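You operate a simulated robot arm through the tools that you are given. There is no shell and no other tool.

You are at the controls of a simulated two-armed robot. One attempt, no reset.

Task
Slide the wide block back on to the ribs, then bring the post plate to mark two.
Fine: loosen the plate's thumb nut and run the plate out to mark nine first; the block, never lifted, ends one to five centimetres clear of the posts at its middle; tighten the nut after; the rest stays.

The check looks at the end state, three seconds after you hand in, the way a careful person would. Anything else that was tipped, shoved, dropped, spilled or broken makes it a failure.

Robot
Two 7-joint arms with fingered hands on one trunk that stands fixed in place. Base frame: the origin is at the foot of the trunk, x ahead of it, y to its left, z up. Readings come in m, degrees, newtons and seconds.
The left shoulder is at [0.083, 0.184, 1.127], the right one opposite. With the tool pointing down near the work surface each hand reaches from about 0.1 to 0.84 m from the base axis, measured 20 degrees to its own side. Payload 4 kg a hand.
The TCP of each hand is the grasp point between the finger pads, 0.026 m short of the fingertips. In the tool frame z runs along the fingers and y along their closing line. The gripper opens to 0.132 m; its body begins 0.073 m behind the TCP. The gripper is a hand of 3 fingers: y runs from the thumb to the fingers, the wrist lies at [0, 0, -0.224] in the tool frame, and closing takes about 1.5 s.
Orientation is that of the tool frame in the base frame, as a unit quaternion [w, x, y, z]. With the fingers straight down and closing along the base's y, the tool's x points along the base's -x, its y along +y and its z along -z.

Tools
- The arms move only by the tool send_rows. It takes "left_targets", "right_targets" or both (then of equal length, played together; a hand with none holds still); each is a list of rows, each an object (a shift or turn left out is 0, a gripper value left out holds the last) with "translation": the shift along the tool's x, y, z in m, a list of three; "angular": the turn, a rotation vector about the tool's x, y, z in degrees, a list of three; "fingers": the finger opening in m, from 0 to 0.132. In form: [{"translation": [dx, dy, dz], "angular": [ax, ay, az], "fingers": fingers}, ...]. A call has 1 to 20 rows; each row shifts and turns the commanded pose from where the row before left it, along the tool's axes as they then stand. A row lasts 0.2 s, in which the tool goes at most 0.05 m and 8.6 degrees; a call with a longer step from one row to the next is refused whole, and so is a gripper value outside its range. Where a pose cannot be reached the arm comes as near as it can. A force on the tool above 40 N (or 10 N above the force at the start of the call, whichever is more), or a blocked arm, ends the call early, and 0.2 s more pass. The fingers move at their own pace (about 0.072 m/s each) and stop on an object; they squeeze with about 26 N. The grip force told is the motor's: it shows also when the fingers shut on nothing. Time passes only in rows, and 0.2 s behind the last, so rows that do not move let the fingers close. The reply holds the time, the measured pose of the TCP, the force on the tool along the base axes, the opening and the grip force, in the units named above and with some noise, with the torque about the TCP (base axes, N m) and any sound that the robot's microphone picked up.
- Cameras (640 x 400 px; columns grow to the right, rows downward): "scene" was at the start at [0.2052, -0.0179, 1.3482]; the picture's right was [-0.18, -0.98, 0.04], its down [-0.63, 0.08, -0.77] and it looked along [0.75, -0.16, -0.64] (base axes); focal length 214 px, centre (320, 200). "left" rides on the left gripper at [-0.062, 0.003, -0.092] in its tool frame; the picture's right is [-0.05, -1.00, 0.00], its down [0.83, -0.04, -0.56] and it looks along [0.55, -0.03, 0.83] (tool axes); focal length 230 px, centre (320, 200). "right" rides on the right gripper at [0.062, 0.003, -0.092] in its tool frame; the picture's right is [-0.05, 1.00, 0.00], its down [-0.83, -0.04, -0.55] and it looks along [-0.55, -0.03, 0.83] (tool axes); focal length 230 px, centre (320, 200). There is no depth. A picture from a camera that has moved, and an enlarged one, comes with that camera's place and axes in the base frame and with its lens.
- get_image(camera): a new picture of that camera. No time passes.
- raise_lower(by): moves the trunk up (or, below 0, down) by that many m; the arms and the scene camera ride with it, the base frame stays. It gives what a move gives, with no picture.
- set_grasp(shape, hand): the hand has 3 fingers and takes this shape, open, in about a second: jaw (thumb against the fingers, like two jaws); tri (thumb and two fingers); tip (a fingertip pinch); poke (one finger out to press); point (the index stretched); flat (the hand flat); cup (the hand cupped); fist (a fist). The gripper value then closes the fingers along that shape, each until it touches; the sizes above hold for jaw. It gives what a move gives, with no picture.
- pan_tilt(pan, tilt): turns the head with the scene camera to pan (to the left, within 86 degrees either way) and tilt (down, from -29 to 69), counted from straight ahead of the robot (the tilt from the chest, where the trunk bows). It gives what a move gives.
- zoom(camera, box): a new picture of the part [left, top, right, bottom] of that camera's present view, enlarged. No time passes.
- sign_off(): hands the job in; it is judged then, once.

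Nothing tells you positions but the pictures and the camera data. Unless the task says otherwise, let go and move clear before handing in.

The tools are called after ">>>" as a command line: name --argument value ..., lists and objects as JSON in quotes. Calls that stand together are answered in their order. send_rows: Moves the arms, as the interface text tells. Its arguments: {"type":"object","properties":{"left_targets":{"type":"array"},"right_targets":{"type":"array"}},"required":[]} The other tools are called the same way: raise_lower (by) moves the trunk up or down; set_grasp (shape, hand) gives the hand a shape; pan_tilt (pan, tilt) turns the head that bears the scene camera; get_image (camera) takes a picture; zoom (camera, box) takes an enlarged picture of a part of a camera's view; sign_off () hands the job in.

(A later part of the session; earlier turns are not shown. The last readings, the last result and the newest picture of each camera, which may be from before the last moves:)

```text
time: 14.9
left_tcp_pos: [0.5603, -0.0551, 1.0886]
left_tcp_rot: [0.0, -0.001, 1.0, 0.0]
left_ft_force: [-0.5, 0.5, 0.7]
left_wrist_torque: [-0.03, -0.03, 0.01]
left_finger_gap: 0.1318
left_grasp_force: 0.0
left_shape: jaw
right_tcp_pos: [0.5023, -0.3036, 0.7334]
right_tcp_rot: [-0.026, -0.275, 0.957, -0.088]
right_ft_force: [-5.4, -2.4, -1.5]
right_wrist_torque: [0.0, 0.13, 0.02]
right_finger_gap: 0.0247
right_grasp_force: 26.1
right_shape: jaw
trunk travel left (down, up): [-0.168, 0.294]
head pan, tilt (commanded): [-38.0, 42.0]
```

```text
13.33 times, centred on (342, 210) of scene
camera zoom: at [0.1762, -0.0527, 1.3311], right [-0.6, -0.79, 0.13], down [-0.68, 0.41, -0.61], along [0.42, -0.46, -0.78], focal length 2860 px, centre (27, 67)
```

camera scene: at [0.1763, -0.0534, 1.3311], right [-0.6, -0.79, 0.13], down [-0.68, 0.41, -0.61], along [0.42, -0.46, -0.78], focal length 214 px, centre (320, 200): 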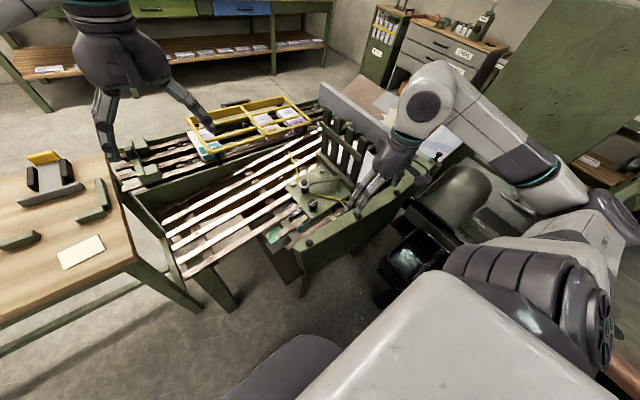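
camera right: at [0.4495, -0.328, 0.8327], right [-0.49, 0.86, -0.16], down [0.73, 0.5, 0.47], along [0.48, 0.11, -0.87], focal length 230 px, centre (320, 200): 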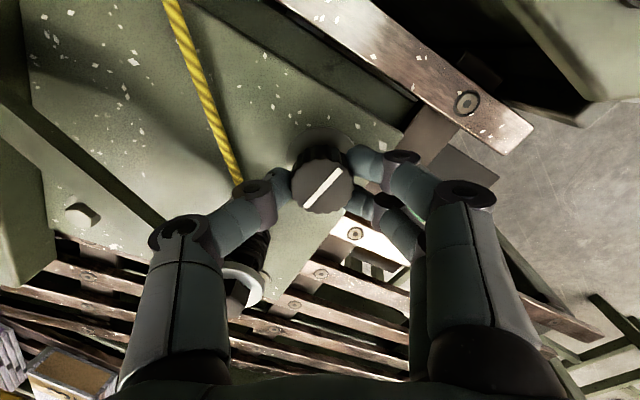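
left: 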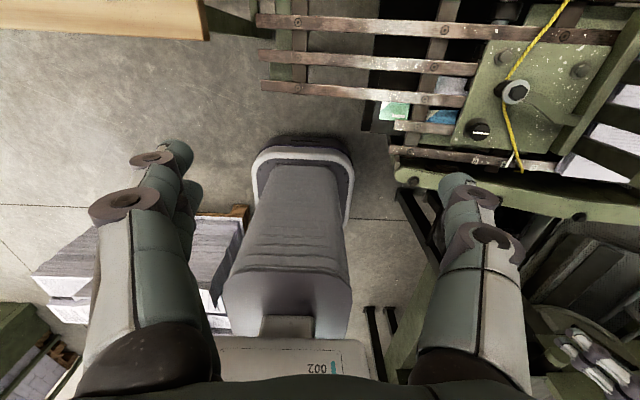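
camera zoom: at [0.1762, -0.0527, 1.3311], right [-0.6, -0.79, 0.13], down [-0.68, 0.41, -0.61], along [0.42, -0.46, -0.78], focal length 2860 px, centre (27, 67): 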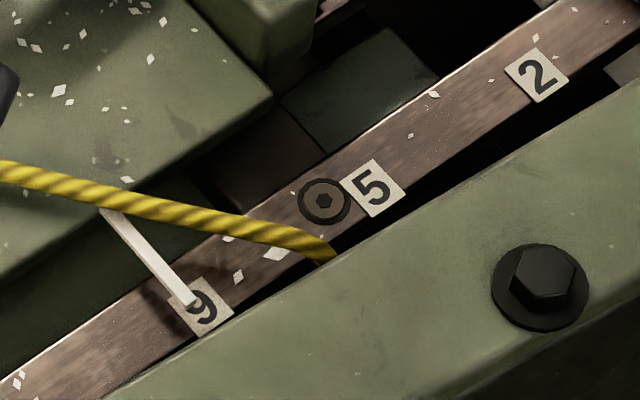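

The pointer now lies on the 9. I'll open the fingers slightly and check whether the loose plate stays put.

>>> send_rows --right_targets '[{"fingers": 0.052}, {}, {}, {"translation": [0, 0, -0.01]}, {"translation": [0, 0, -0.02]}, {"translation": [0, 0, -0.03]}]'

>>> zoom --camera "scene" --box '[318, 195, 366, 225]'

>>> zoom --camera "scene" --box '[260, 110, 420, 210]'

```text
time: 16.3
left_tcp_pos: [0.5596, -0.0541, 1.0876]
left_tcp_rot: [0.0, 0.0, 1.0, 0.0]
left_ft_force: [0.1, 0.1, -0.4]
left_wrist_torque: [-0.02, -0.02, 0.04]
left_finger_gap: 0.132
left_grasp_force: 0.2
left_shape: jaw
right_tcp_pos: [0.501, -0.2922, 0.7918]
right_tcp_rot: [-0.025, -0.275, 0.957, -0.088]
right_ft_force: [0.3, 0.3, -0.2]
right_wrist_torque: [0.0, -0.02, -0.01]
right_finger_gap: 0.0516
right_grasp_force: 0.1
right_shape: jaw
trunk travel left (down, up): [-0.168, 0.294]
head pan, tilt (commanded): [-38.0, 42.0]
```

```text
13.33 times, centred on (342, 210) of scene
camera zoom: at [0.1759, -0.0519, 1.3313], right [-0.6, -0.79, 0.13], down [-0.68, 0.41, -0.61], along [0.43, -0.46, -0.78], focal length 2860 px, centre (27, 67)
```

zoom: 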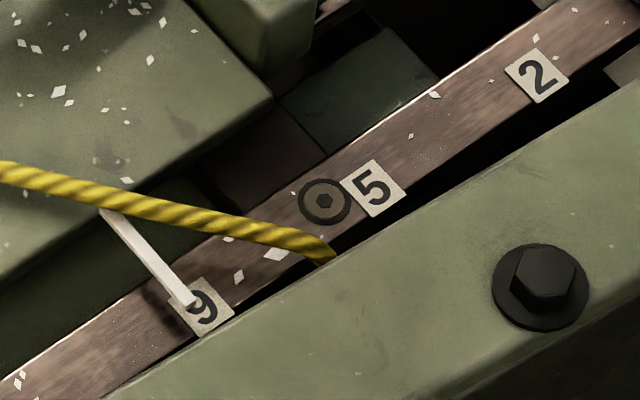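

```text
4.00 times, centred on (340, 160) of scene
camera zoom: at [0.1759, -0.0519, 1.3313], right [-0.6, -0.79, 0.13], down [-0.68, 0.41, -0.61], along [0.43, -0.46, -0.78], focal length 858 px, centre (240, 360)
```

zoom: 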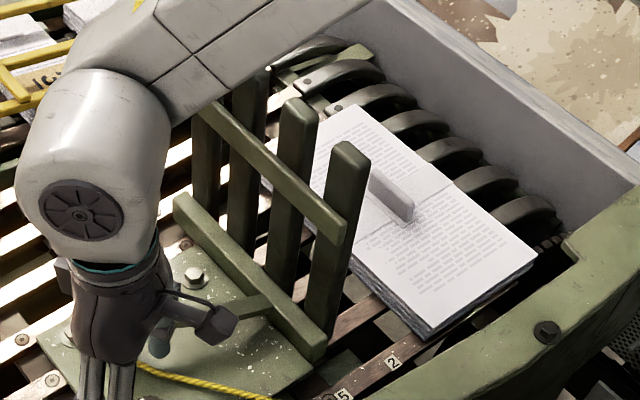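

The plate holds at nine when released. I'll raise the right hand, straighten its roll, and move it over the block for a look at the ribs and the block's edge.

>>> send_rows --right_targets '[{"translation": [0, 0, -0.04]}, {"translation": [0, 0, -0.04]}, {"translation": [0, 0, -0.045]}, {"translation": [0, 0, -0.045]}, {"translation": [0, 0, -0.045]}, {"angular": [0, 0, 8]}, {"angular": [0, 0, 8]}, {"angular": [0, 0, 8]}, {"angular": [0, 0, 8]}, {"translation": [0.017, -0.04, 0.006]}, {"translation": [0.017, -0.04, 0.006]}, {"translation": [0.017, -0.04, 0.006]}, {"translation": [0.017, -0.04, 0.006]}, {"translation": [0.017, -0.04, 0.006]}, {"translation": [0.017, -0.04, 0.006]}, {"translation": [0.017, -0.04, 0.006]}, {"translation": [0.017, -0.04, 0.006]}, {"translation": [0.017, -0.04, 0.006]}, {"translation": [0.017, -0.04, 0.006]}]'

>>> get_image --camera "right"

>>> get_image --camera "scene"

```text
time: 20.3
left_tcp_pos: [0.5613, -0.0552, 1.0893]
left_tcp_rot: [0.0, 0.0, 1.0, 0.001]
left_ft_force: [-0.2, -0.5, 0.4]
left_wrist_torque: [0.01, 0.0, 0.01]
left_finger_gap: 0.1317
left_grasp_force: 0.1
left_shape: jaw
right_tcp_pos: [0.3331, -0.6603, 1.0171]
right_tcp_rot: [0.0, 0.0, 0.996, -0.091]
right_ft_force: [-0.9, -0.5, -0.7]
right_wrist_torque: [0.0, 0.02, -0.01]
right_finger_gap: 0.0515
right_grasp_force: 0.1
right_shape: jaw
trunk travel left (down, up): [-0.168, 0.294]
head pan, tilt (commanded): [-38.0, 42.0]
```

```text
taken
camera right: at [0.2727, -0.6401, 1.1084], right [0.05, 0.98, -0.18], down [0.83, 0.06, 0.55], along [0.55, -0.18, -0.81], focal length 230 px, centre (320, 200)
```

right: 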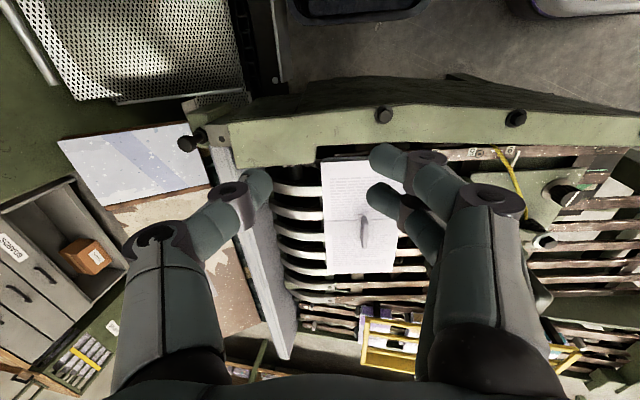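

```text
taken
camera scene: at [0.1762, -0.0532, 1.3311], right [-0.6, -0.79, 0.13], down [-0.68, 0.41, -0.61], along [0.42, -0.46, -0.78], focal length 214 px, centre (320, 200)
```

scene: 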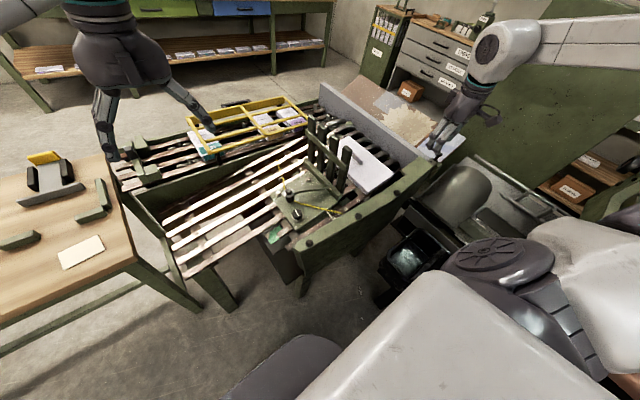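

>>> zoom --camera "scene" --box '[300, 100, 428, 180]'

>>> zoom --camera "scene" --box '[316, 190, 380, 230]'

>>> zoom --camera "right" --box '[240, 140, 420, 252]'

>>> zoom --camera "right" --box '[240, 220, 420, 332]'

```text
5.00 times, centred on (364, 140) of scene
camera zoom: at [0.1762, -0.0532, 1.3311], right [-0.6, -0.79, 0.13], down [-0.68, 0.41, -0.61], along [0.42, -0.46, -0.78], focal length 1072 px, centre (100, 500)
```

zoom: 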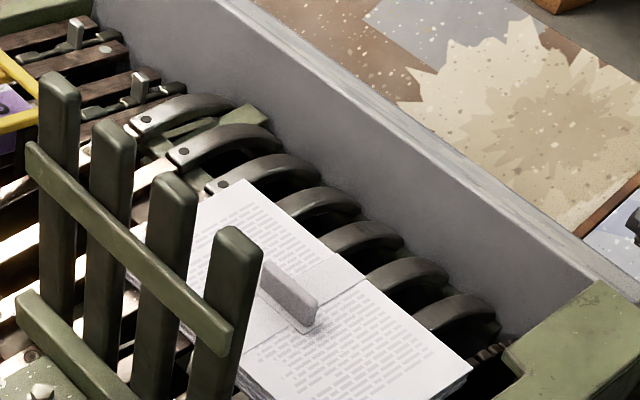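

```text
10.00 times, centred on (348, 210) of scene
camera zoom: at [0.1762, -0.0532, 1.3311], right [-0.6, -0.79, 0.13], down [-0.68, 0.41, -0.61], along [0.42, -0.46, -0.78], focal length 2145 px, centre (40, 100)
```

zoom: 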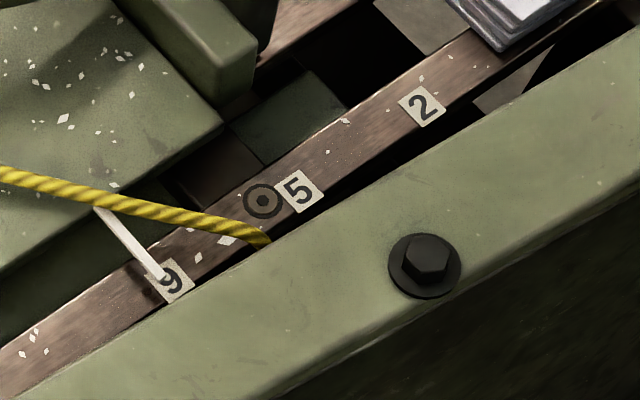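

```text
3.56 times, centred on (330, 196) of right
camera zoom: at [0.2727, -0.6401, 1.1084], right [0.05, 0.98, -0.18], down [0.83, 0.06, 0.55], along [0.55, -0.18, -0.81], focal length 818 px, centre (284, 214)
```

zoom: 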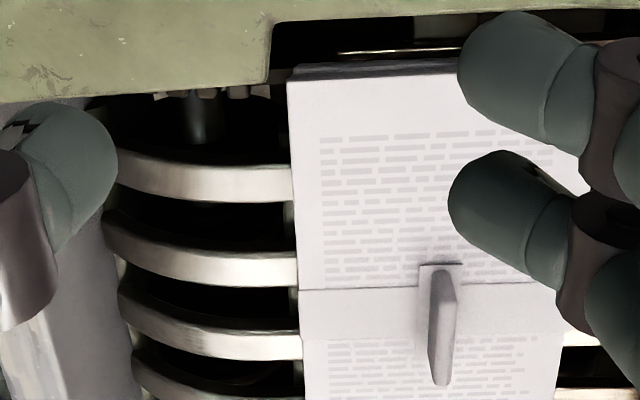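

```text
3.56 times, centred on (330, 276) of right
camera zoom: at [0.2727, -0.6401, 1.1084], right [0.05, 0.98, -0.18], down [0.83, 0.06, 0.55], along [0.55, -0.18, -0.81], focal length 818 px, centre (284, -70)
```

zoom: 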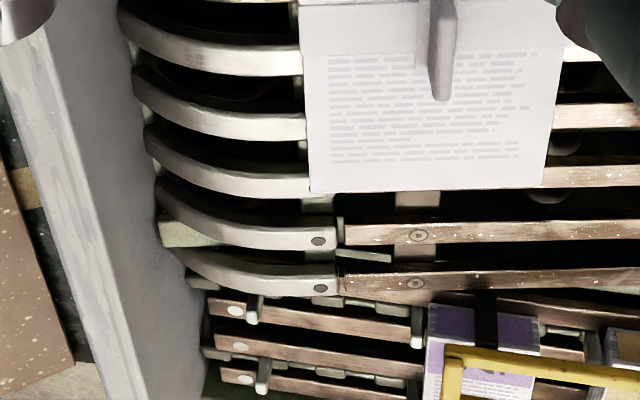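

The ribs run flush from the slat ends, then roll down toward the grey wall about 10 cm beyond the block. The block carries a fin handle I can push on. I'll move over the gap and open the fingers so I can measure posts and block edge.

>>> send_rows --right_targets '[{"translation": [0, 0.04, 0], "fingers": 0.132}, {"translation": [0, 0.04, 0]}, {"translation": [0, 0.02, 0]}, {}, {}]'

>>> get_image --camera "right"

>>> zoom --camera "right" --box '[220, 130, 420, 255]'

>>> zoom --camera "right" --box '[220, 200, 420, 325]'

```text
time: 21.5
left_tcp_pos: [0.5621, -0.0551, 1.0886]
left_tcp_rot: [-0.001, 0.0, 1.0, 0.0]
left_ft_force: [-0.7, 0.1, 0.2]
left_wrist_torque: [0.0, -0.03, -0.02]
left_finger_gap: 0.1321
left_grasp_force: 0.0
left_shape: jaw
right_tcp_pos: [0.3359, -0.5607, 0.9996]
right_tcp_rot: [0.001, 0.0, 0.996, -0.091]
right_ft_force: [-0.4, 0.2, -0.5]
right_wrist_torque: [0.0, 0.0, -0.01]
right_finger_gap: 0.1318
right_grasp_force: 0.1
right_shape: jaw
trunk travel left (down, up): [-0.168, 0.294]
head pan, tilt (commanded): [-38.0, 42.0]
```

```text
taken
camera right: at [0.275, -0.5408, 1.0899], right [0.05, 0.98, -0.18], down [0.83, 0.06, 0.55], along [0.55, -0.18, -0.81], focal length 230 px, centre (320, 200)
```

right: 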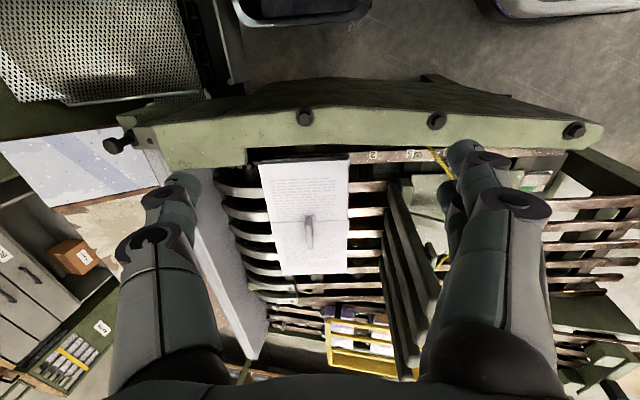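

```text
3.20 times, centred on (320, 192) of right
camera zoom: at [0.275, -0.5408, 1.0899], right [0.05, 0.98, -0.18], down [0.83, 0.06, 0.55], along [0.55, -0.18, -0.81], focal length 736 px, centre (320, 224)
```

zoom: 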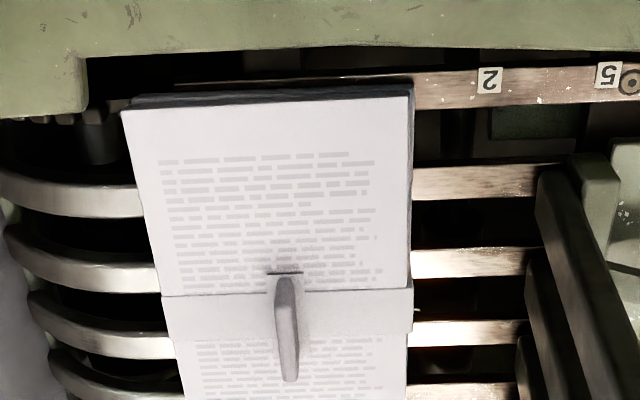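

```text
3.20 times, centred on (320, 262) of right
camera zoom: at [0.275, -0.5408, 1.0899], right [0.05, 0.98, -0.18], down [0.83, 0.06, 0.55], along [0.55, -0.18, -0.81], focal length 736 px, centre (320, 0)
```

zoom: 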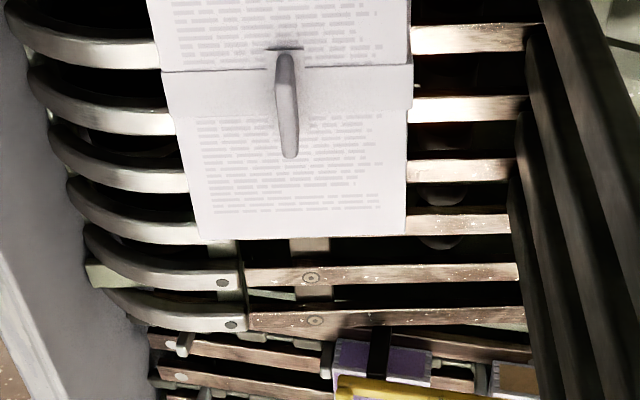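

I've worked in coordinates aligned to the bed. The block's front edge is about 7.5 cm from the posts, and its fin handle is near (0.555, -0.629) with its top about 3 cm above the block. I plan to hold the fin and drag the block about 7 cm straight along the bed, so I'll go above the fin first.

>>> send_rows --right_targets '[{"translation": [-0.0365, -0.005, 0.01], "fingers": 0.05}, {"translation": [-0.0365, -0.005, 0.01]}, {"translation": [-0.0365, -0.005, 0.02]}, {"translation": [-0.0365, -0.005, 0.02]}, {"translation": [-0.0365, -0.005, 0.025]}, {"translation": [-0.0365, -0.005, 0.025]}, {}]'

>>> get_image --camera "right"

>>> zoom --camera "scene" --box '[280, 80, 440, 180]'

```text
time: 23.1
left_tcp_pos: [0.5602, -0.0538, 1.0888]
left_tcp_rot: [0.0, 0.0, 1.0, 0.0]
left_ft_force: [-0.7, -1.0, -0.1]
left_wrist_torque: [0.0, -0.01, 0.04]
left_finger_gap: 0.1321
left_grasp_force: 0.0
left_shape: jaw
right_tcp_pos: [0.5532, -0.6084, 0.8966]
right_tcp_rot: [0.001, 0.0, 0.996, -0.091]
right_ft_force: [-0.4, 0.1, -0.2]
right_wrist_torque: [-0.02, -0.03, 0.01]
right_finger_gap: 0.0505
right_grasp_force: 0.2
right_shape: jaw
trunk travel left (down, up): [-0.168, 0.294]
head pan, tilt (commanded): [-38.0, 42.0]
```

```text
taken
camera right: at [0.4915, -0.5894, 0.9869], right [0.05, 0.98, -0.18], down [0.83, 0.06, 0.55], along [0.56, -0.18, -0.81], focal length 230 px, centre (320, 200)
```

right: 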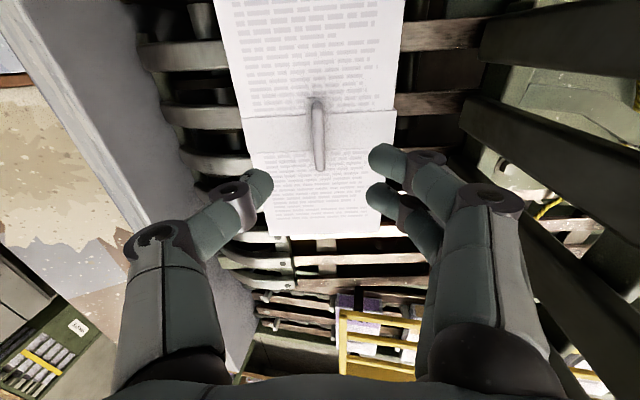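

```text
4.00 times, centred on (360, 130) of scene
camera zoom: at [0.1753, -0.0522, 1.3314], right [-0.6, -0.79, 0.13], down [-0.68, 0.41, -0.61], along [0.43, -0.46, -0.78], focal length 858 px, centre (160, 480)
```

zoom: 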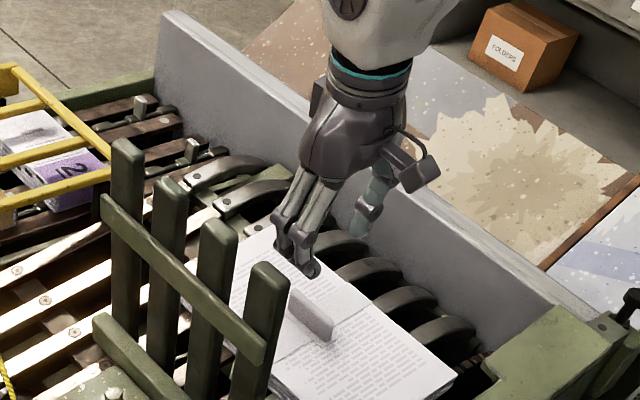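

The fin is centred under the hand. I'll descend in two stages.

>>> send_rows --right_targets '[{"translation": [0, -0.001, 0.025]}, {"translation": [0, 0, 0.025]}, {"translation": [0, 0, 0.025]}, {}]'

>>> get_image --camera "right"

>>> zoom --camera "scene" --box '[300, 100, 428, 180]'

```text
time: 24.1
left_tcp_pos: [0.561, -0.0523, 1.0891]
left_tcp_rot: [0.0, 0.001, 1.0, 0.0]
left_ft_force: [0.1, 0.4, 0.1]
left_wrist_torque: [0.02, 0.01, 0.0]
left_finger_gap: 0.1319
left_grasp_force: 0.0
left_shape: jaw
right_tcp_pos: [0.5522, -0.6233, 0.8227]
right_tcp_rot: [0.0, 0.0, 0.996, -0.091]
right_ft_force: [-0.5, 0.6, 0.2]
right_wrist_torque: [-0.01, 0.01, -0.01]
right_finger_gap: 0.0504
right_grasp_force: 0.0
right_shape: jaw
trunk travel left (down, up): [-0.168, 0.294]
head pan, tilt (commanded): [-38.0, 42.0]
```

```text
taken
camera right: at [0.4914, -0.6032, 0.9135], right [0.05, 0.98, -0.18], down [0.83, 0.06, 0.55], along [0.55, -0.18, -0.81], focal length 230 px, centre (320, 200)
```

right: 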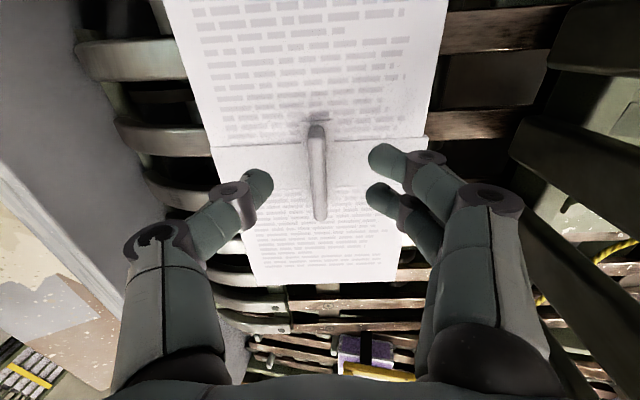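

```text
5.00 times, centred on (364, 140) of scene
camera zoom: at [0.1764, -0.0522, 1.3312], right [-0.6, -0.79, 0.13], down [-0.68, 0.41, -0.61], along [0.42, -0.46, -0.78], focal length 1072 px, centre (100, 500)
```

zoom: 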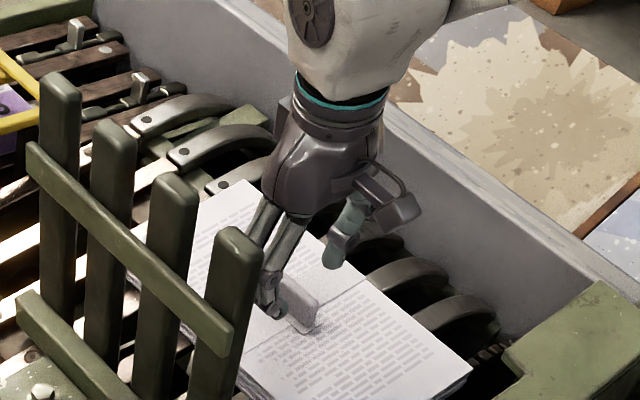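

Aligned. I'll go down the last 25 mm and close on the fin.

>>> send_rows --right_targets '[{"translation": [0, 0, 0.0125]}, {"translation": [0, 0, 0.0125]}, {"fingers": 0.0}, {}, {}, {}, {}]'

>>> get_image --camera "right"

>>> zoom --camera "scene" --box '[300, 100, 428, 180]'

```text
time: 25.7
left_tcp_pos: [0.5625, -0.0538, 1.0889]
left_tcp_rot: [0.0, 0.0, 1.0, 0.0]
left_ft_force: [-0.4, 0.4, 0.7]
left_wrist_torque: [-0.02, 0.0, 0.02]
left_finger_gap: 0.132
left_grasp_force: 0.1
left_shape: jaw
right_tcp_pos: [0.5532, -0.6288, 0.797]
right_tcp_rot: [0.0, 0.0, 0.996, -0.092]
right_ft_force: [-0.1, -0.5, 0.3]
right_wrist_torque: [0.03, -0.04, -0.02]
right_finger_gap: 0.0047
right_grasp_force: 25.9
right_shape: jaw
trunk travel left (down, up): [-0.168, 0.294]
head pan, tilt (commanded): [-38.0, 42.0]
```

```text
taken
camera right: at [0.492, -0.6077, 0.8886], right [0.05, 0.98, -0.18], down [0.83, 0.06, 0.55], along [0.55, -0.18, -0.81], focal length 230 px, centre (320, 200)
```

right: 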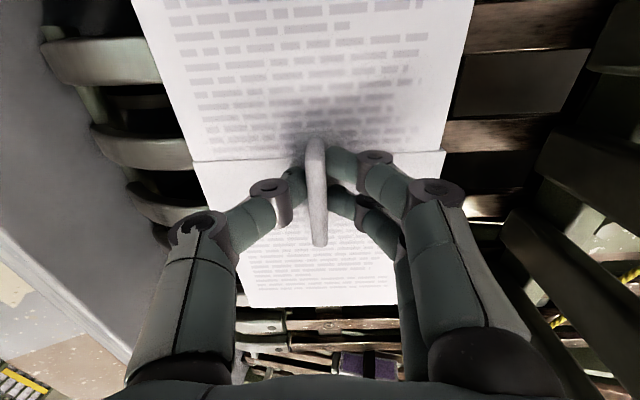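

```text
5.00 times, centred on (364, 140) of scene
camera zoom: at [0.177, -0.0527, 1.331], right [-0.6, -0.79, 0.13], down [-0.68, 0.41, -0.61], along [0.42, -0.46, -0.78], focal length 1072 px, centre (100, 500)
```

zoom: 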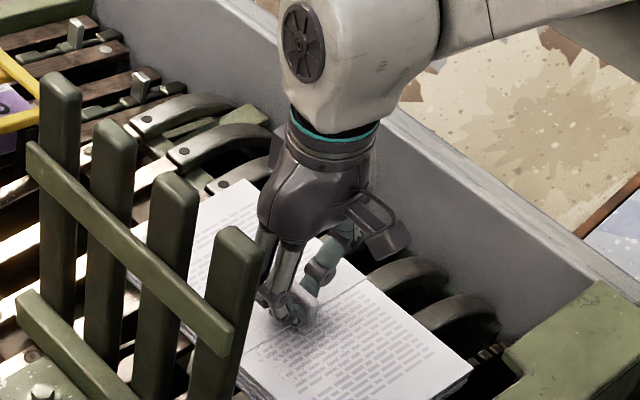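

The fin is held. I'll begin dragging the block up the bed toward the ribs with a light downward bias, a couple of centimetres at first to read the forces.

>>> send_rows --right_targets '[{"translation": [0, 0, 0.001]}, {"translation": [0, -0.005, 0]}, {"translation": [0, -0.007, 0]}, {"translation": [0, -0.008, 0.0002]}]'

>>> zoom --camera "scene" --box '[300, 100, 428, 180]'

```text
time: 26.7
left_tcp_pos: [0.5618, -0.0538, 1.0896]
left_tcp_rot: [0.0, 0.001, 1.0, 0.001]
left_ft_force: [0.8, -0.4, 0.6]
left_wrist_torque: [-0.03, 0.01, 0.03]
left_finger_gap: 0.1319
left_grasp_force: 0.2
left_shape: jaw
right_tcp_pos: [0.5528, -0.648, 0.8003]
right_tcp_rot: [0.0, 0.0, 0.996, -0.091]
right_ft_force: [-0.1, 3.6, 2.1]
right_wrist_torque: [0.07, 0.0, 0.01]
right_finger_gap: 0.0046
right_grasp_force: 26.2
right_shape: jaw
trunk travel left (down, up): [-0.168, 0.294]
head pan, tilt (commanded): [-38.0, 42.0]
```

```text
5.00 times, centred on (364, 140) of scene
camera zoom: at [0.1766, -0.0518, 1.3312], right [-0.6, -0.79, 0.14], down [-0.68, 0.41, -0.61], along [0.42, -0.46, -0.78], focal length 1072 px, centre (100, 500)
```

zoom: 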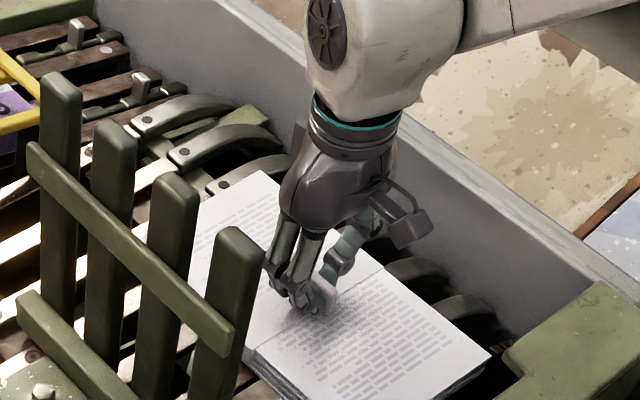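

The block slides with only about 4 N, pressed lightly onto the bed. I'll continue another 3 cm, then check.

>>> send_rows --right_targets '[{"translation": [0, -0.0075, 0.0]}, {"translation": [0, -0.0075, 0.0001]}, {"translation": [0, -0.0075, 0.0]}, {"translation": [0, -0.0075, 0.0001]}]'

>>> zoom --camera "scene" --box '[300, 100, 428, 180]'

>>> get_image --camera "right"

```text
time: 27.7
left_tcp_pos: [0.5622, -0.0539, 1.0887]
left_tcp_rot: [0.0, 0.0, 1.0, 0.0]
left_ft_force: [1.0, -0.4, 0.3]
left_wrist_torque: [-0.01, -0.02, 0.03]
left_finger_gap: 0.1317
left_grasp_force: 0.0
left_shape: jaw
right_tcp_pos: [0.5518, -0.6778, 0.8059]
right_tcp_rot: [-0.001, 0.0, 0.996, -0.092]
right_ft_force: [0.5, 4.3, 1.3]
right_wrist_torque: [0.14, -0.02, 0.09]
right_finger_gap: 0.005
right_grasp_force: 25.9
right_shape: jaw
trunk travel left (down, up): [-0.168, 0.294]
head pan, tilt (commanded): [-38.0, 42.0]
```

```text
5.00 times, centred on (364, 140) of scene
camera zoom: at [0.1765, -0.0521, 1.3311], right [-0.6, -0.79, 0.14], down [-0.68, 0.41, -0.61], along [0.42, -0.46, -0.78], focal length 1072 px, centre (100, 500)
```

zoom: 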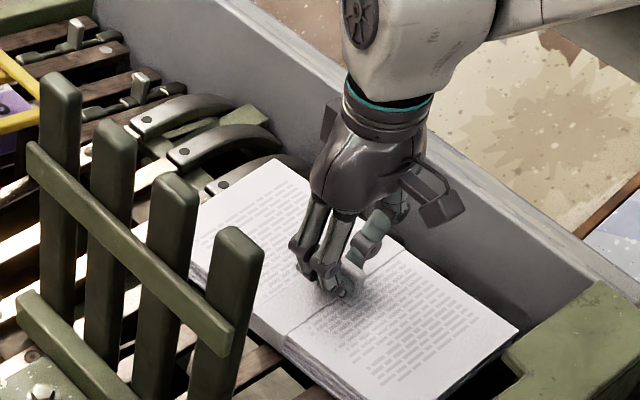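

```text
taken
camera right: at [0.4915, -0.6577, 0.8969], right [0.05, 0.98, -0.18], down [0.83, 0.06, 0.55], along [0.55, -0.18, -0.81], focal length 230 px, centre (320, 200)
```

right: 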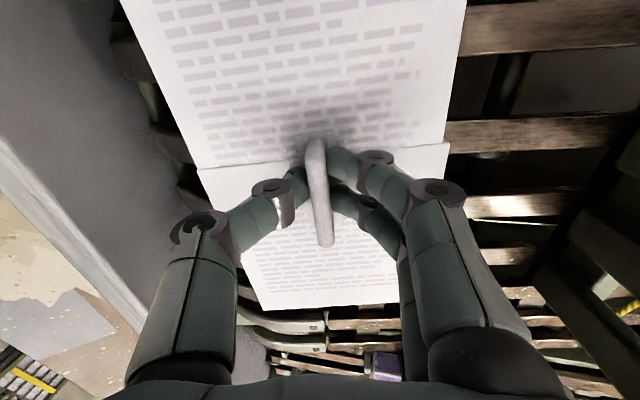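

About 5 cm done. The block has yawed roughly 2°, with its far end lagging, so I'll add a small counter-turn while dragging the last 2 cm.

>>> send_rows --right_targets '[{"translation": [0, -0.005, 0.0], "angular": [0, 0, 1]}, {"translation": [0, -0.005, 0.0001], "angular": [0, 0, 1]}, {"translation": [0, -0.005, 0.0], "angular": [0, 0, 1]}, {"translation": [0, -0.005, 0.0001]}, {}]'

>>> zoom --camera "scene" --box '[300, 100, 428, 180]'

>>> get_image --camera "right"

```text
time: 28.9
left_tcp_pos: [0.5615, -0.0534, 1.0886]
left_tcp_rot: [0.0, 0.001, 1.0, 0.0]
left_ft_force: [0.0, 0.1, 0.3]
left_wrist_torque: [-0.02, -0.02, 0.02]
left_finger_gap: 0.1319
left_grasp_force: 0.1
left_shape: jaw
right_tcp_pos: [0.5532, -0.6961, 0.8089]
right_tcp_rot: [0.002, 0.025, 0.995, -0.092]
right_ft_force: [1.2, 3.5, 1.0]
right_wrist_torque: [0.11, -0.01, 0.03]
right_finger_gap: 0.0048
right_grasp_force: 26.5
right_shape: jaw
trunk travel left (down, up): [-0.168, 0.294]
head pan, tilt (commanded): [-38.0, 42.0]
```

```text
5.00 times, centred on (364, 140) of scene
camera zoom: at [0.1768, -0.0519, 1.3311], right [-0.6, -0.79, 0.14], down [-0.68, 0.41, -0.61], along [0.42, -0.46, -0.78], focal length 1072 px, centre (100, 500)
```

zoom: 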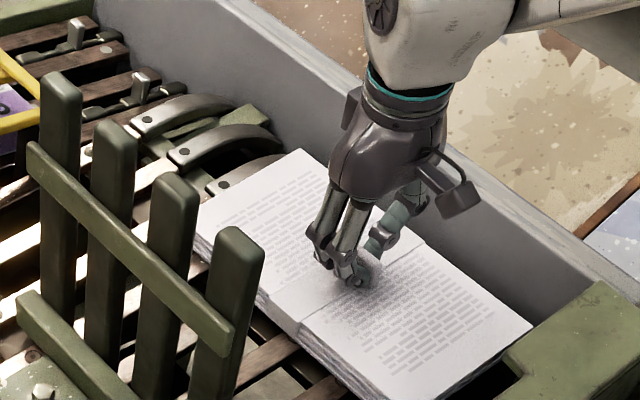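

```text
taken
camera right: at [0.4916, -0.6732, 0.8996], right [0.1, 0.98, -0.18], down [0.83, 0.02, 0.56], along [0.55, -0.21, -0.81], focal length 230 px, centre (320, 200)
```

right: 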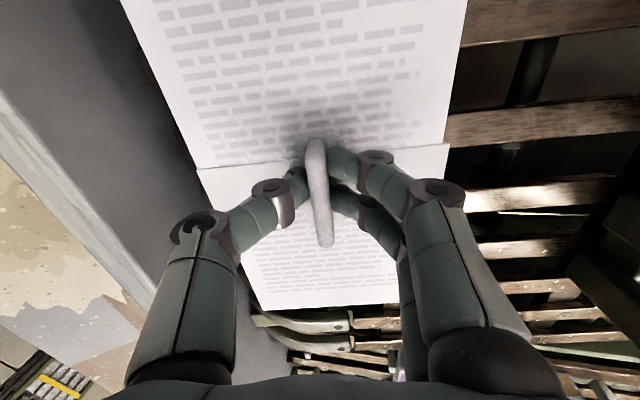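

The block is square again after about 6.8 cm. I'll go 5 mm further for margin, then release carefully.

>>> send_rows --right_targets '[{"translation": [0, -0.005, 0.0001]}, {}, {"fingers": 0.05}, {}, {}, {}]'

>>> get_image --camera "right"

>>> zoom --camera "scene" --box '[300, 100, 428, 180]'

```text
time: 30.3
left_tcp_pos: [0.5617, -0.0537, 1.0877]
left_tcp_rot: [0.0, 0.0, 1.0, -0.001]
left_ft_force: [0.0, 0.8, 0.6]
left_wrist_torque: [0.02, -0.02, -0.03]
left_finger_gap: 0.1322
left_grasp_force: 0.1
left_shape: jaw
right_tcp_pos: [0.5528, -0.703, 0.8109]
right_tcp_rot: [0.002, 0.025, 0.995, -0.092]
right_ft_force: [0.1, 0.0, 0.0]
right_wrist_torque: [0.03, 0.07, -0.04]
right_finger_gap: 0.0498
right_grasp_force: 0.1
right_shape: jaw
trunk travel left (down, up): [-0.168, 0.294]
head pan, tilt (commanded): [-38.0, 42.0]
```

```text
taken
camera right: at [0.4916, -0.6787, 0.9002], right [0.1, 0.98, -0.18], down [0.83, 0.02, 0.56], along [0.55, -0.21, -0.81], focal length 230 px, centre (320, 200)
```

right: 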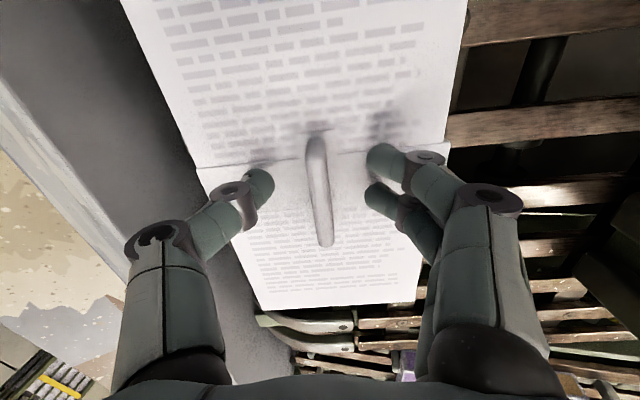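

```text
5.00 times, centred on (364, 140) of scene
camera zoom: at [0.1767, -0.0525, 1.3311], right [-0.6, -0.79, 0.14], down [-0.68, 0.41, -0.61], along [0.42, -0.46, -0.78], focal length 1072 px, centre (100, 500)
```

zoom: 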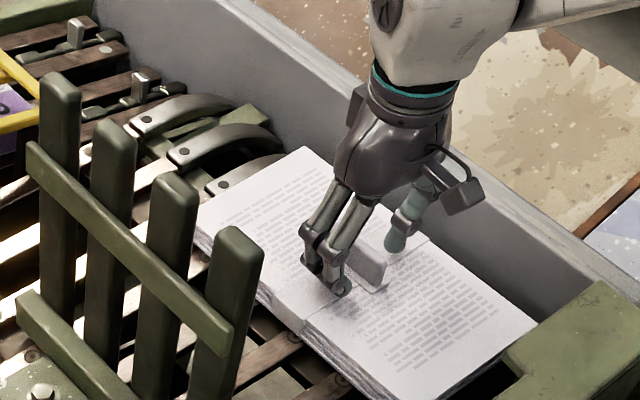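

The block stayed put on release. I'll lift the hand clear, back off and measure where the block ended.

>>> send_rows --right_targets '[{"translation": [0, 0, -0.02]}, {"translation": [0, 0, -0.04]}, {"translation": [0, 0, -0.04], "angular": [0, 0, -1]}, {"translation": [0, 0, -0.04], "angular": [0, 0, -1]}, {"translation": [0, 0, -0.04], "angular": [0, 0, -1]}, {"translation": [0.036, 0.015, -0.005]}, {"translation": [0.036, 0.015, -0.005], "fingers": 0.132}, {"translation": [0.036, 0.015, -0.005]}, {"translation": [0.036, 0.015, -0.005]}, {"translation": [0.036, 0.015, -0.005]}, {"translation": [0.036, 0.015, -0.005]}, {}]'

>>> get_image --camera "right"

>>> zoom --camera "right" --box '[220, 130, 420, 255]'

>>> zoom --camera "right" --box '[220, 200, 420, 325]'

>>> zoom --camera "scene" --box '[290, 90, 450, 190]'

```text
time: 32.9
left_tcp_pos: [0.5617, -0.0538, 1.0878]
left_tcp_rot: [-0.001, 0.0, 1.0, 0.0]
left_ft_force: [-0.4, 0.2, 0.0]
left_wrist_torque: [0.02, 0.04, 0.02]
left_finger_gap: 0.1321
left_grasp_force: 0.0
left_shape: jaw
right_tcp_pos: [0.3365, -0.576, 1.0015]
right_tcp_rot: [0.0, 0.0, 0.996, -0.092]
right_ft_force: [-0.1, -0.3, -0.2]
right_wrist_torque: [0.02, 0.03, -0.01]
right_finger_gap: 0.1316
right_grasp_force: 0.1
right_shape: jaw
trunk travel left (down, up): [-0.168, 0.294]
head pan, tilt (commanded): [-38.0, 42.0]
```

```text
taken
camera right: at [0.2751, -0.5558, 1.0915], right [0.05, 0.98, -0.18], down [0.83, 0.06, 0.55], along [0.55, -0.18, -0.81], focal length 230 px, centre (320, 200)
```

right: 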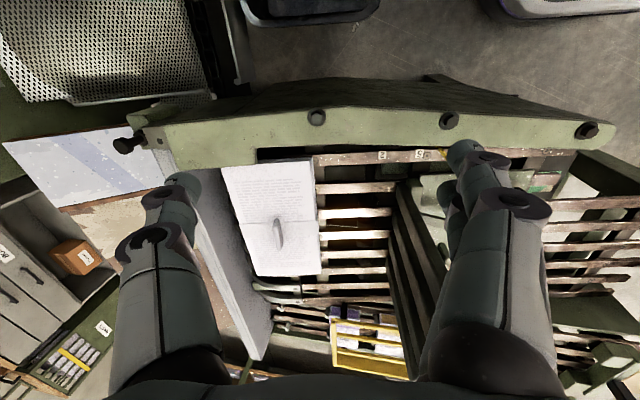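

```text
3.20 times, centred on (320, 192) of right
camera zoom: at [0.2751, -0.5558, 1.0915], right [0.05, 0.98, -0.18], down [0.83, 0.06, 0.55], along [0.55, -0.18, -0.81], focal length 736 px, centre (320, 224)
```

zoom: 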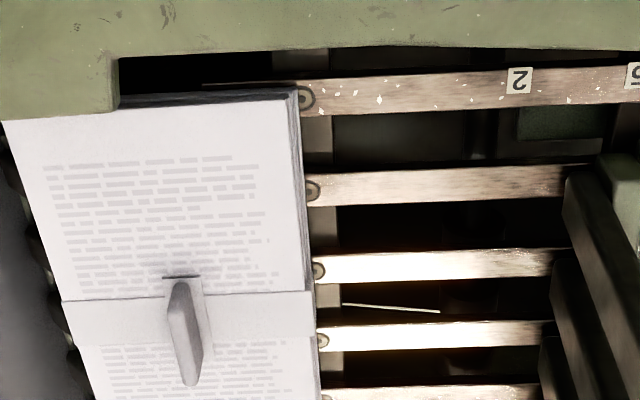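

```text
3.20 times, centred on (320, 262) of right
camera zoom: at [0.2751, -0.5558, 1.0915], right [0.05, 0.98, -0.18], down [0.83, 0.06, 0.55], along [0.55, -0.18, -0.81], focal length 736 px, centre (320, 0)
```

zoom: 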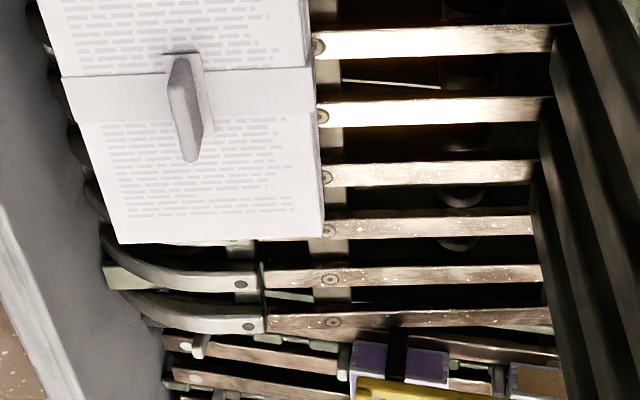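

```text
4.00 times, centred on (370, 140) of scene
camera zoom: at [0.1779, -0.053, 1.3308], right [-0.6, -0.79, 0.14], down [-0.68, 0.41, -0.61], along [0.42, -0.46, -0.78], focal length 858 px, centre (120, 440)
```

zoom: 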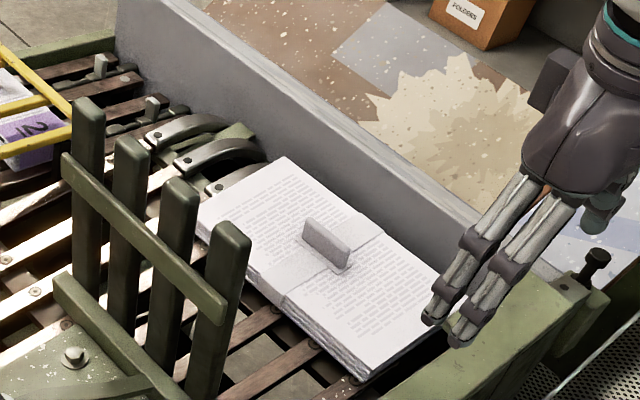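

The block's front edge now sits square at its new place. I predict about 2.5 cm of clearance when the plate is at mark two. I'll go back above the thumb nut, keeping clear of the posts.

>>> send_rows --right_targets '[{"translation": [0, 0.045, 0], "fingers": 0.06}, {"translation": [0, 0.045, 0]}, {"translation": [0, 0.045, 0]}, {"translation": [0, 0.045, 0]}, {"translation": [0, 0.045, 0]}, {"translation": [0, 0.045, 0]}, {"translation": [0, 0.045, 0]}, {"translation": [-0.0411, 0, 0.02]}, {"translation": [-0.0411, 0, 0.02]}, {"translation": [-0.0411, 0, 0.02]}, {"translation": [-0.0411, 0, 0.02]}, {"angular": [0, 0, -8], "translation": [0, 0, 0.015]}, {"angular": [0, 0, -8], "translation": [0, 0, 0.015]}, {"angular": [0, 0, -8], "translation": [0, 0, 0.015]}, {"angular": [0, 0, -8], "translation": [0, 0, 0.015]}, {}]'

>>> get_image --camera "right"

>>> zoom --camera "scene" --box '[240, 110, 440, 235]'

```text
time: 36.3
left_tcp_pos: [0.5623, -0.0542, 1.0887]
left_tcp_rot: [0.0, 0.0, 1.0, 0.0]
left_ft_force: [0.1, -0.2, -0.4]
left_wrist_torque: [0.0, -0.01, 0.01]
left_finger_gap: 0.1317
left_grasp_force: 0.0
left_shape: jaw
right_tcp_pos: [0.4992, -0.2924, 0.8066]
right_tcp_rot: [-0.026, -0.275, 0.957, -0.088]
right_ft_force: [-0.7, 0.6, -0.1]
right_wrist_torque: [-0.01, 0.03, 0.01]
right_finger_gap: 0.0606
right_grasp_force: 0.0
right_shape: jaw
trunk travel left (down, up): [-0.168, 0.294]
head pan, tilt (commanded): [-38.0, 42.0]
```

```text
taken
camera right: at [0.447, -0.3044, 0.9034], right [-0.49, 0.86, -0.16], down [0.73, 0.5, 0.47], along [0.48, 0.11, -0.87], focal length 230 px, centre (320, 200)
```

right: 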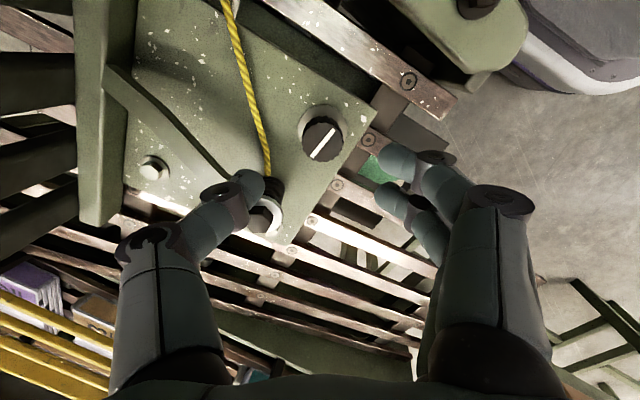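

```text
3.20 times, centred on (340, 172) of scene
camera zoom: at [0.1767, -0.0523, 1.3311], right [-0.6, -0.79, 0.14], down [-0.68, 0.41, -0.61], along [0.42, -0.46, -0.78], focal length 686 px, centre (256, 288)
```

zoom: 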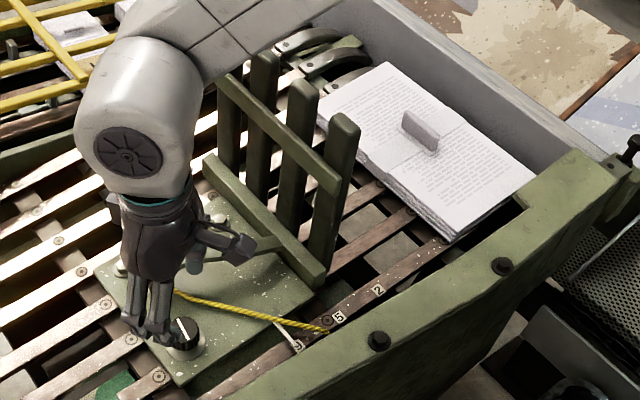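

>>> send_rows --right_targets '[{"translation": [0.003, 0.0015, 0.02]}, {"translation": [0, 0, 0.022]}, {}]'

>>> get_image --camera "right"

```text
time: 37.1
left_tcp_pos: [0.5609, -0.0531, 1.0891]
left_tcp_rot: [0.0, 0.0, 1.0, 0.0]
left_ft_force: [0.7, -0.2, 0.6]
left_wrist_torque: [0.0, -0.01, -0.01]
left_finger_gap: 0.1318
left_grasp_force: 0.1
left_shape: jaw
right_tcp_pos: [0.4974, -0.2986, 0.7634]
right_tcp_rot: [-0.024, -0.274, 0.957, -0.087]
right_ft_force: [-0.5, 0.2, -0.2]
right_wrist_torque: [-0.02, -0.01, -0.02]
right_finger_gap: 0.0606
right_grasp_force: 0.1
right_shape: jaw
trunk travel left (down, up): [-0.168, 0.294]
head pan, tilt (commanded): [-38.0, 42.0]
```

```text
taken
camera right: at [0.4433, -0.3112, 0.861], right [-0.49, 0.86, -0.16], down [0.73, 0.5, 0.47], along [0.49, 0.11, -0.87], focal length 230 px, centre (320, 200)
```

right: 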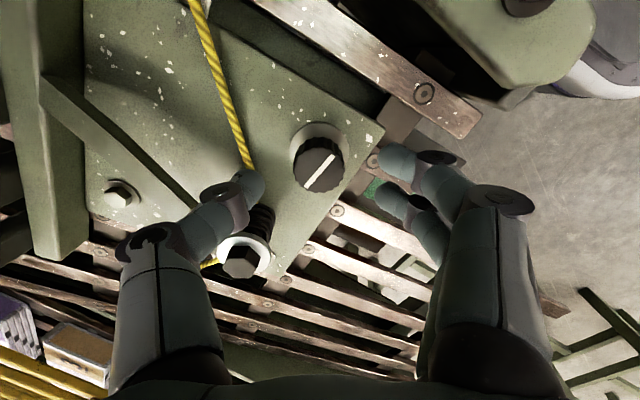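

Alignment is good and the thumb has clearance to the cord and spool. I'll narrow the fingers a little, descend over the nut and grip.

>>> send_rows --right_targets '[{"fingers": 0.052}, {"translation": [0, 0, 0.01]}, {"translation": [0, 0, 0.01]}, {"translation": [0, 0, 0.009]}, {"fingers": 0.02}, {}, {}, {}, {}]'

>>> get_image --camera "right"

>>> zoom --camera "scene" --box '[318, 195, 366, 225]'

```text
time: 39.1
left_tcp_pos: [0.5629, -0.0551, 1.0889]
left_tcp_rot: [-0.001, -0.001, 1.0, 0.001]
left_ft_force: [0.3, -0.2, -0.7]
left_wrist_torque: [0.01, 0.02, 0.02]
left_finger_gap: 0.1321
left_grasp_force: 0.1
left_shape: jaw
right_tcp_pos: [0.4965, -0.3039, 0.7351]
right_tcp_rot: [-0.026, -0.275, 0.957, -0.088]
right_ft_force: [2.3, -0.7, -2.5]
right_wrist_torque: [0.01, 0.0, 0.02]
right_finger_gap: 0.0238
right_grasp_force: 25.7
right_shape: jaw
trunk travel left (down, up): [-0.168, 0.294]
head pan, tilt (commanded): [-38.0, 42.0]
```

```text
taken
camera right: at [0.4436, -0.3167, 0.8318], right [-0.49, 0.86, -0.16], down [0.73, 0.5, 0.47], along [0.48, 0.11, -0.87], focal length 230 px, centre (320, 200)
```

right: 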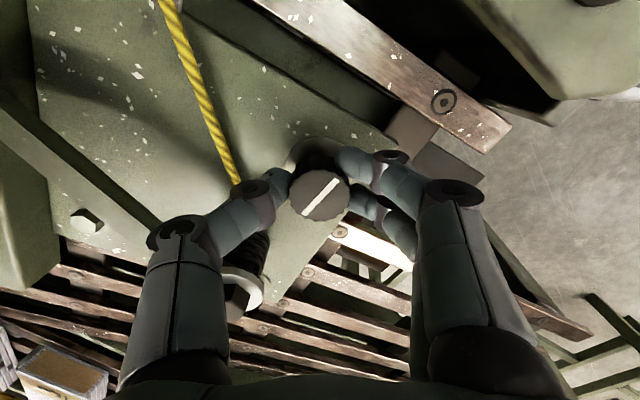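

```text
13.33 times, centred on (342, 210) of scene
camera zoom: at [0.1772, -0.0526, 1.331], right [-0.6, -0.79, 0.14], down [-0.68, 0.41, -0.61], along [0.42, -0.46, -0.78], focal length 2860 px, centre (27, 67)
```

zoom: 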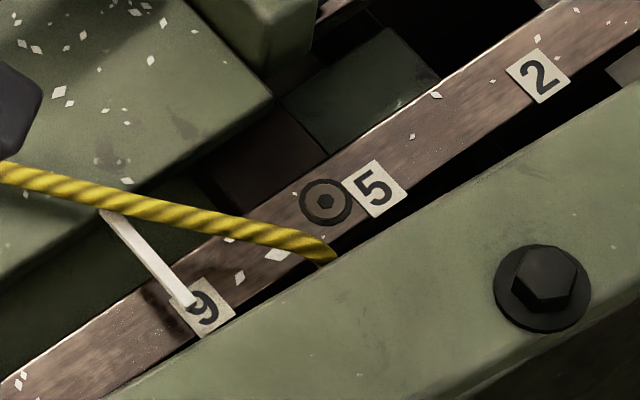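

The nut is gripped and the plate still reads nine. I'll now push the plate up the slope about 10.5 cm, then check the pointer before the final approach to mark two.

>>> send_rows --right_targets '[{"translation": [0.0056, -0.0089, 0]}, {"translation": [0.0056, -0.0089, 0]}, {"translation": [0.0056, -0.0089, 0]}, {"translation": [0.0056, -0.0089, 0]}, {"translation": [0.0056, -0.0089, 0]}, {"translation": [0.0056, -0.0089, 0]}, {"translation": [0.0056, -0.0089, 0]}, {"translation": [0.0056, -0.0089, 0]}, {"translation": [0.0056, -0.0089, 0]}, {"translation": [0.0056, -0.0089, 0]}, {}]'

>>> zoom --camera "scene" --box '[328, 180, 392, 220]'

>>> zoom --camera "scene" --box '[260, 100, 420, 200]'

```text
time: 41.5
left_tcp_pos: [0.562, -0.0535, 1.0892]
left_tcp_rot: [-0.002, 0.0, 1.0, -0.001]
left_ft_force: [0.2, -0.8, 1.3]
left_wrist_torque: [0.0, 0.0, -0.01]
left_finger_gap: 0.1322
left_grasp_force: 0.1
left_shape: jaw
right_tcp_pos: [0.4974, -0.407, 0.7541]
right_tcp_rot: [-0.027, -0.275, 0.957, -0.089]
right_ft_force: [3.2, 5.8, -5.9]
right_wrist_torque: [0.18, -0.06, 0.02]
right_finger_gap: 0.0234
right_grasp_force: 25.8
right_shape: jaw
trunk travel left (down, up): [-0.168, 0.294]
head pan, tilt (commanded): [-38.0, 42.0]
```

```text
10.00 times, centred on (360, 200) of scene
camera zoom: at [0.1779, -0.052, 1.3309], right [-0.6, -0.79, 0.14], down [-0.68, 0.41, -0.61], along [0.42, -0.46, -0.78], focal length 2145 px, centre (-80, 200)
```

zoom: 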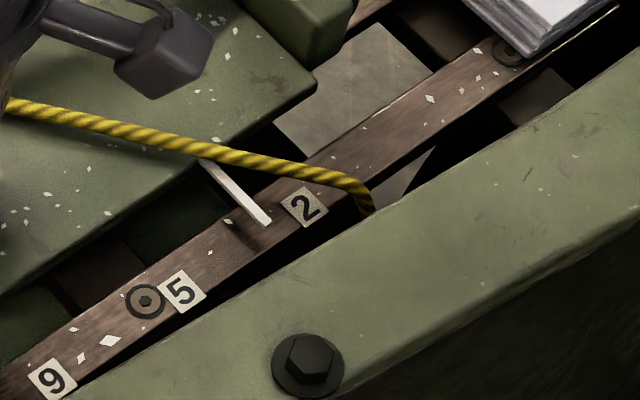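

```text
4.00 times, centred on (340, 150) of scene
camera zoom: at [0.1779, -0.052, 1.3309], right [-0.6, -0.79, 0.14], down [-0.68, 0.41, -0.61], along [0.42, -0.46, -0.78], focal length 858 px, centre (240, 400)
```

zoom: 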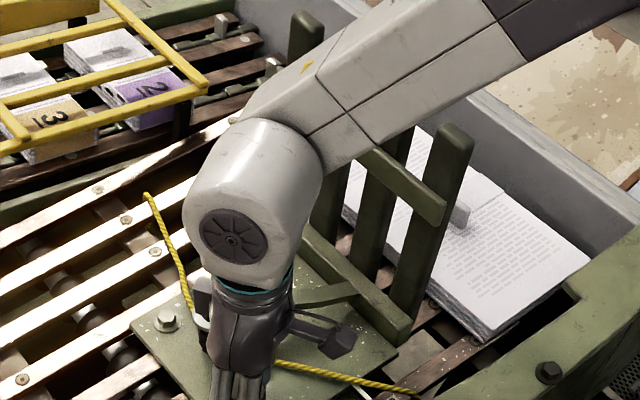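

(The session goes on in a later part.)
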